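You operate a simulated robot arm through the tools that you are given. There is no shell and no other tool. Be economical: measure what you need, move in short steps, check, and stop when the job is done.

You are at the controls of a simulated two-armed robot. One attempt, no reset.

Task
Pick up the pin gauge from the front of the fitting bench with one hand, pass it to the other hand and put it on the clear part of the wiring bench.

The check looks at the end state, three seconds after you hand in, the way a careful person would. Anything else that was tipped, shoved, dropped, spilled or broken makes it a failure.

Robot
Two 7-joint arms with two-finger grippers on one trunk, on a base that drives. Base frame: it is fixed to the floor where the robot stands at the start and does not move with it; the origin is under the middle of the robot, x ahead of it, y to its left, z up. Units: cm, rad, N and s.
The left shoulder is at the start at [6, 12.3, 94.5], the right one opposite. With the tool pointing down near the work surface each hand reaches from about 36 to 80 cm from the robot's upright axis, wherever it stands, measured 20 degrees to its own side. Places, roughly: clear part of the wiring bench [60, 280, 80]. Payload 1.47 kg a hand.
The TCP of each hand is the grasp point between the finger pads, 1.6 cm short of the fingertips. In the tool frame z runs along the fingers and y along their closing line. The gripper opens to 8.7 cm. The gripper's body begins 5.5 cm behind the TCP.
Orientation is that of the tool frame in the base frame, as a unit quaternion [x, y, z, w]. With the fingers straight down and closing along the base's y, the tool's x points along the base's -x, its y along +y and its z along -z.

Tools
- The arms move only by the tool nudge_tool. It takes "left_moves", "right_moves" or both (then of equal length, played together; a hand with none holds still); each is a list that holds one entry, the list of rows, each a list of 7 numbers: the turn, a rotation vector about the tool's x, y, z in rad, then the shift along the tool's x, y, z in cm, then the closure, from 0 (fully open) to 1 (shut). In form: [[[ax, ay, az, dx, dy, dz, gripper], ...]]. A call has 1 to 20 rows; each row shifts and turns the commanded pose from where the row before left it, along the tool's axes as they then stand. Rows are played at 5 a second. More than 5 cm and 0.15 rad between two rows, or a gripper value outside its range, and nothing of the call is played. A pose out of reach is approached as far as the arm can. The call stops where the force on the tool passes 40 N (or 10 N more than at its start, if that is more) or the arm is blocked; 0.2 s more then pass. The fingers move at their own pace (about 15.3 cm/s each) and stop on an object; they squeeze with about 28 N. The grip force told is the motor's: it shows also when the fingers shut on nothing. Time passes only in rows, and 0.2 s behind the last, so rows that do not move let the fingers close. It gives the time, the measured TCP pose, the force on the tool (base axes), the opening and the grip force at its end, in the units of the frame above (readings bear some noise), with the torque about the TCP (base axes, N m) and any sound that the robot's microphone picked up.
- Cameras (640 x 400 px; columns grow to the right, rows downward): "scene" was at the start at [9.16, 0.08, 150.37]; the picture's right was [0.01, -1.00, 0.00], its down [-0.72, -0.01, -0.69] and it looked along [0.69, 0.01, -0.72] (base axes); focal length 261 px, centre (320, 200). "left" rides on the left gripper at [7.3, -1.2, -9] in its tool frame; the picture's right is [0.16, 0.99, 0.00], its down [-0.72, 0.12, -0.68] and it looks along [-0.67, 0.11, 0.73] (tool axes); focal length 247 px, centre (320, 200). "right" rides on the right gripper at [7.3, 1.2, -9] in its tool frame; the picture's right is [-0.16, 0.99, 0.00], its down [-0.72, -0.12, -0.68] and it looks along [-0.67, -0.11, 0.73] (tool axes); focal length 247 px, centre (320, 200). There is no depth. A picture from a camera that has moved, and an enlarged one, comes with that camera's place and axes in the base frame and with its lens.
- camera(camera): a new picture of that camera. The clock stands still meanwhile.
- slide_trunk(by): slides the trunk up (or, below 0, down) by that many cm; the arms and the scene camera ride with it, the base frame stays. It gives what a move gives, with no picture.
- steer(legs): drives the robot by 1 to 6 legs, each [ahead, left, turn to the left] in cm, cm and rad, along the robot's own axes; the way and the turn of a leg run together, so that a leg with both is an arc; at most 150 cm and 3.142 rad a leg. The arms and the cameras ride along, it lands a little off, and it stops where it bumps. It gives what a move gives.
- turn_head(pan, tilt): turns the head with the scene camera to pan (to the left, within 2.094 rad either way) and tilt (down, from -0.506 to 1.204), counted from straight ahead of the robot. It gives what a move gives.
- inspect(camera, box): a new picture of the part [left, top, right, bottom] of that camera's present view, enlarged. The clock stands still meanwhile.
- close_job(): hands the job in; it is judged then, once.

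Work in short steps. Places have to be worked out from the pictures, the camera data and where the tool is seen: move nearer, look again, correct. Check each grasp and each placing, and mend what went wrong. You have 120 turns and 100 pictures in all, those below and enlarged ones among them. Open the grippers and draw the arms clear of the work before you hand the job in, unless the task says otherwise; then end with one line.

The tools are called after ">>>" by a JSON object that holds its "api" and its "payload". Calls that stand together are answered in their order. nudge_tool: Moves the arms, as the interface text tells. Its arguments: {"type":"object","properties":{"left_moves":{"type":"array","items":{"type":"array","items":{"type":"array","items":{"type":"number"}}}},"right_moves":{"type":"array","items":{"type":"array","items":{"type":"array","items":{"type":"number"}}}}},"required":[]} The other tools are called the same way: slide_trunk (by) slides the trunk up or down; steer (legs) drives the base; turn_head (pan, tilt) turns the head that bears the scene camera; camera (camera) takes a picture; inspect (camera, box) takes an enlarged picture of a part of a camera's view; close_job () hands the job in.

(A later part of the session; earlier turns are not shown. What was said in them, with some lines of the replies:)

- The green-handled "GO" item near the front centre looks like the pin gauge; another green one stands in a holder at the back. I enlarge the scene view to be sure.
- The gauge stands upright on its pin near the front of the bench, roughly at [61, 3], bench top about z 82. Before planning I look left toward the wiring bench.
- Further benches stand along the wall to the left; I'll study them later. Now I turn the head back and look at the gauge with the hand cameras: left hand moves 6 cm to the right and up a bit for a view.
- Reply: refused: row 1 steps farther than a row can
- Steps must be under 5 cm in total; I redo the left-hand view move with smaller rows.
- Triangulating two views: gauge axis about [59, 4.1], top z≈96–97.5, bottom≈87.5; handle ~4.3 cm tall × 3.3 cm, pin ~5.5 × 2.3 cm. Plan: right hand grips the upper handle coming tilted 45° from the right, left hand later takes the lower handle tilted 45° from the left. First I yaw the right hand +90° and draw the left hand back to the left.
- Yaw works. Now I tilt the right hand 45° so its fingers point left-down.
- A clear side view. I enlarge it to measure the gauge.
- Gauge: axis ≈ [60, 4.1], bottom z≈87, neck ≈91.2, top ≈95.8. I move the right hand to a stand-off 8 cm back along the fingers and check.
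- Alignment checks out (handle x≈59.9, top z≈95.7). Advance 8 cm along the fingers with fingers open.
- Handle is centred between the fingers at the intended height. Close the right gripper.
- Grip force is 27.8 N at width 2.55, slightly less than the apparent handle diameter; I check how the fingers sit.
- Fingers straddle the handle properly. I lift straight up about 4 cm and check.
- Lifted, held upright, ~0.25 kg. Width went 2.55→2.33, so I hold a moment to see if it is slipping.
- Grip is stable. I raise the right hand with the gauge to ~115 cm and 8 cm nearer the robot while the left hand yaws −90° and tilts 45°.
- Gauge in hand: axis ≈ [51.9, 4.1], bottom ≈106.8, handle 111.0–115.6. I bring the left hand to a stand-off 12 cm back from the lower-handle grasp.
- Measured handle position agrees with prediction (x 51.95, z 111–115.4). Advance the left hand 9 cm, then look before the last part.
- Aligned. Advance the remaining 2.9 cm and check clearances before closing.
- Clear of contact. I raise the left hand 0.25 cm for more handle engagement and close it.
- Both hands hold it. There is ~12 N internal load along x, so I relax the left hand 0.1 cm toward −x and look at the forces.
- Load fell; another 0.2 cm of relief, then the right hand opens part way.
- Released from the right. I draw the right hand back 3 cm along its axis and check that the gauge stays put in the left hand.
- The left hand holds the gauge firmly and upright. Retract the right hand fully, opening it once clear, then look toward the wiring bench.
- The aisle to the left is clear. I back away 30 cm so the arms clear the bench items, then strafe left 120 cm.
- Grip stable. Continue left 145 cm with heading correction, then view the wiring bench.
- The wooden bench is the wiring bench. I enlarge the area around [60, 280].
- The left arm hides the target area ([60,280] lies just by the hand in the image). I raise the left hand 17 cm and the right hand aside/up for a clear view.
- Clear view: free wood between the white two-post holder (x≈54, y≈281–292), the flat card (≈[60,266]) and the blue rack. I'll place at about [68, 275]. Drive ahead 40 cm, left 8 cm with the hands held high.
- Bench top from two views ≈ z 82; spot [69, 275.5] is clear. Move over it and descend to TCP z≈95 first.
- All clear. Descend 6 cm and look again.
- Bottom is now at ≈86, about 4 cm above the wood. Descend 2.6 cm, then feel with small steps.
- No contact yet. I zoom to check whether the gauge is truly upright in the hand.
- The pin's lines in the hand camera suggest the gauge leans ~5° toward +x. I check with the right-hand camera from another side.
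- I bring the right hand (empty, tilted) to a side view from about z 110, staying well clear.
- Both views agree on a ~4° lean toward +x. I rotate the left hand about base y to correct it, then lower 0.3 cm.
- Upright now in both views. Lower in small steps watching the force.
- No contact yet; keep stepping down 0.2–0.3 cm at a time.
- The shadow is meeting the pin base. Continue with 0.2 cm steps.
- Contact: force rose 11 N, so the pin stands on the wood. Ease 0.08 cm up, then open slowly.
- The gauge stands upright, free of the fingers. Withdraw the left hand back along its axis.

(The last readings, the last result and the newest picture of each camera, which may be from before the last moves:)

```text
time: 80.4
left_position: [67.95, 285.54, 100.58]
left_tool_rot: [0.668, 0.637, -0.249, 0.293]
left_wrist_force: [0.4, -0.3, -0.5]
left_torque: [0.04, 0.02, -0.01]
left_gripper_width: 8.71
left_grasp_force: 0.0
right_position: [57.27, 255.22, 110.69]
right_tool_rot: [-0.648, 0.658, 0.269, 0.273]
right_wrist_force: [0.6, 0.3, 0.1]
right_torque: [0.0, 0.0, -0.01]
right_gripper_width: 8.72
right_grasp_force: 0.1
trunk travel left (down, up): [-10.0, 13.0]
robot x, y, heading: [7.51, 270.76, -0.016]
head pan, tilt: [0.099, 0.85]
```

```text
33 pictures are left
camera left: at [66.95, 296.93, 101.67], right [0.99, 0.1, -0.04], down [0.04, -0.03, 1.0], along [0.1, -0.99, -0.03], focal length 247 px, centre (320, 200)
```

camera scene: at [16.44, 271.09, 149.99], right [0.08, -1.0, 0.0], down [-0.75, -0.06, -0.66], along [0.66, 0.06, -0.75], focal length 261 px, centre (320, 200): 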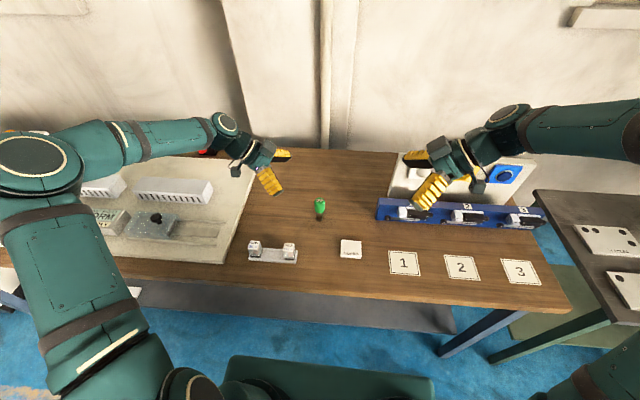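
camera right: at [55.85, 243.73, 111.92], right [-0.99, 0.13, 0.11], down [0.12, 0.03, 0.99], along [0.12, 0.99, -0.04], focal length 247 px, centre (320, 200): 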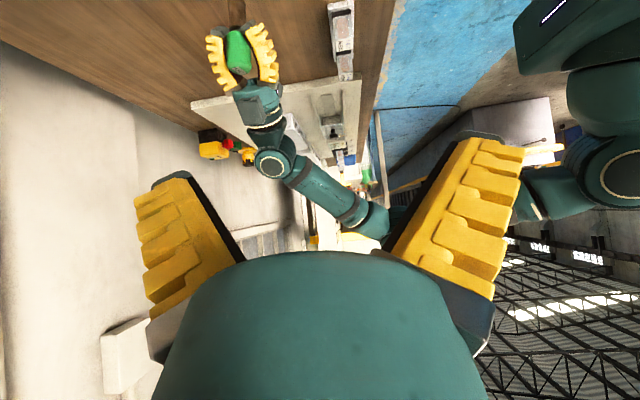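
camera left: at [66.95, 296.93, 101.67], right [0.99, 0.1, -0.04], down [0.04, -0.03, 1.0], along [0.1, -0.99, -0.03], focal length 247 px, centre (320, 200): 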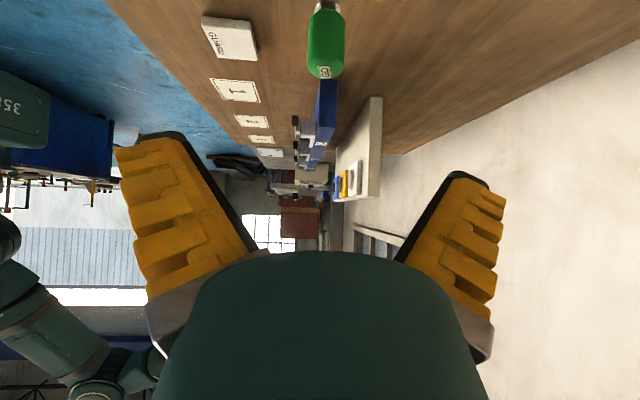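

The gauge stands upright on the clear wood and nothing else was disturbed. I raise both hands and back the robot off.

>>> {"api": "nudge_tool", "payload": {"left_moves": [[[0, 0, 0, -2.5, 0, -2.5, 0], [0, 0, 0, -2.5, 0, -2.5, 0], [0, 0, 0, -2.5, 0, -2.5, 0], [0, 0, 0, -2.5, 0, -2.5, 0], [0, 0, 0, -2.5, 0, -2.5, 0], [0, 0, 0, 0, 0, 0, 0]]], "right_moves": [[[0, 0, 0, -2.5, 0, -2.5, 0], [0, 0, 0, -2.5, 0, -2.5, 0], [0, 0, 0, -2.5, 0, -2.5, 0], [0, 0, 0, -2.5, 0, -2.5, 0], [0, 0, 0, -1, 0, -1, 0], [0, 0, 0, 0, 0, 0, 0]]]}}

>>> {"api": "steer", "payload": {"legs": [[-30, 0, 0]]}}

>>> {"api": "camera", "payload": {"camera": "scene"}}

```text
time: 81.8
left_position: [66.21, 285.67, 118.18]
left_tool_rot: [0.669, 0.637, -0.248, 0.292]
left_wrist_force: [0.2, 0.1, -0.3]
left_torque: [-0.03, -0.01, 0.02]
left_gripper_width: 8.7
left_grasp_force: 0.0
right_position: [57.35, 255.27, 126.21]
right_tool_rot: [-0.648, 0.659, 0.268, 0.273]
right_wrist_force: [-0.2, 0.0, -0.2]
right_torque: [0.01, 0.0, 0.0]
right_gripper_width: 8.69
right_grasp_force: 0.1
trunk travel left (down, up): [-10.0, 13.0]
robot x, y, heading: [7.82, 270.59, -0.023]
head pan, tilt: [0.099, 0.85]
```

```text
time: 83.8
left_position: [36.42, 286.19, 118.22]
left_tool_rot: [0.669, 0.637, -0.248, 0.293]
left_wrist_force: [0.1, 0.7, 0.9]
left_torque: [0.01, -0.03, 0.0]
left_gripper_width: 8.73
left_grasp_force: 0.0
right_position: [27.61, 255.82, 126.27]
right_tool_rot: [-0.648, 0.658, 0.268, 0.274]
right_wrist_force: [-0.1, -0.3, -1.2]
right_torque: [0.0, 0.02, -0.03]
right_gripper_width: 8.7
right_grasp_force: 0.0
trunk travel left (down, up): [-10.0, 13.0]
robot x, y, heading: [-22.45, 270.77, -0.014]
head pan, tilt: [0.099, 0.85]
```

```text
32 pictures are left
camera scene: at [-13.38, 271.56, 150.0], right [0.08, -1.0, 0.0], down [-0.75, -0.06, -0.66], along [0.66, 0.06, -0.75], focal length 261 px, centre (320, 200)
```

scene: 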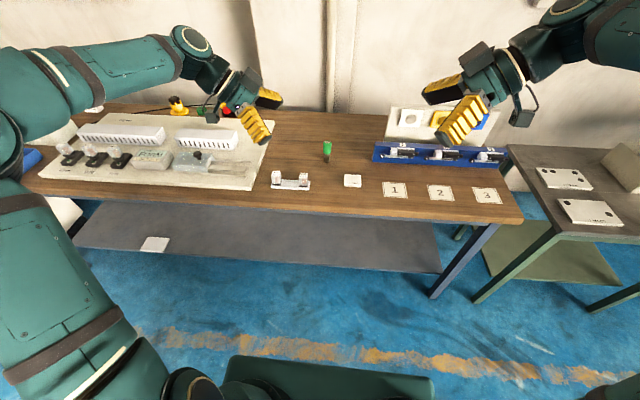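

The gauge stands on the clear wood, the grippers are open and the arms are clear, so I hand the job in.

>>> {"api": "close_job", "payload": {}}

```text
The job is handed in.
```

I picked the pin gauge up with the right hand, passed it to the left, and set it upright on the clear part of the wiring bench at about [69, 275.5]. In the last pictures nothing else had moved, and both grippers were open and clear when I handed in.
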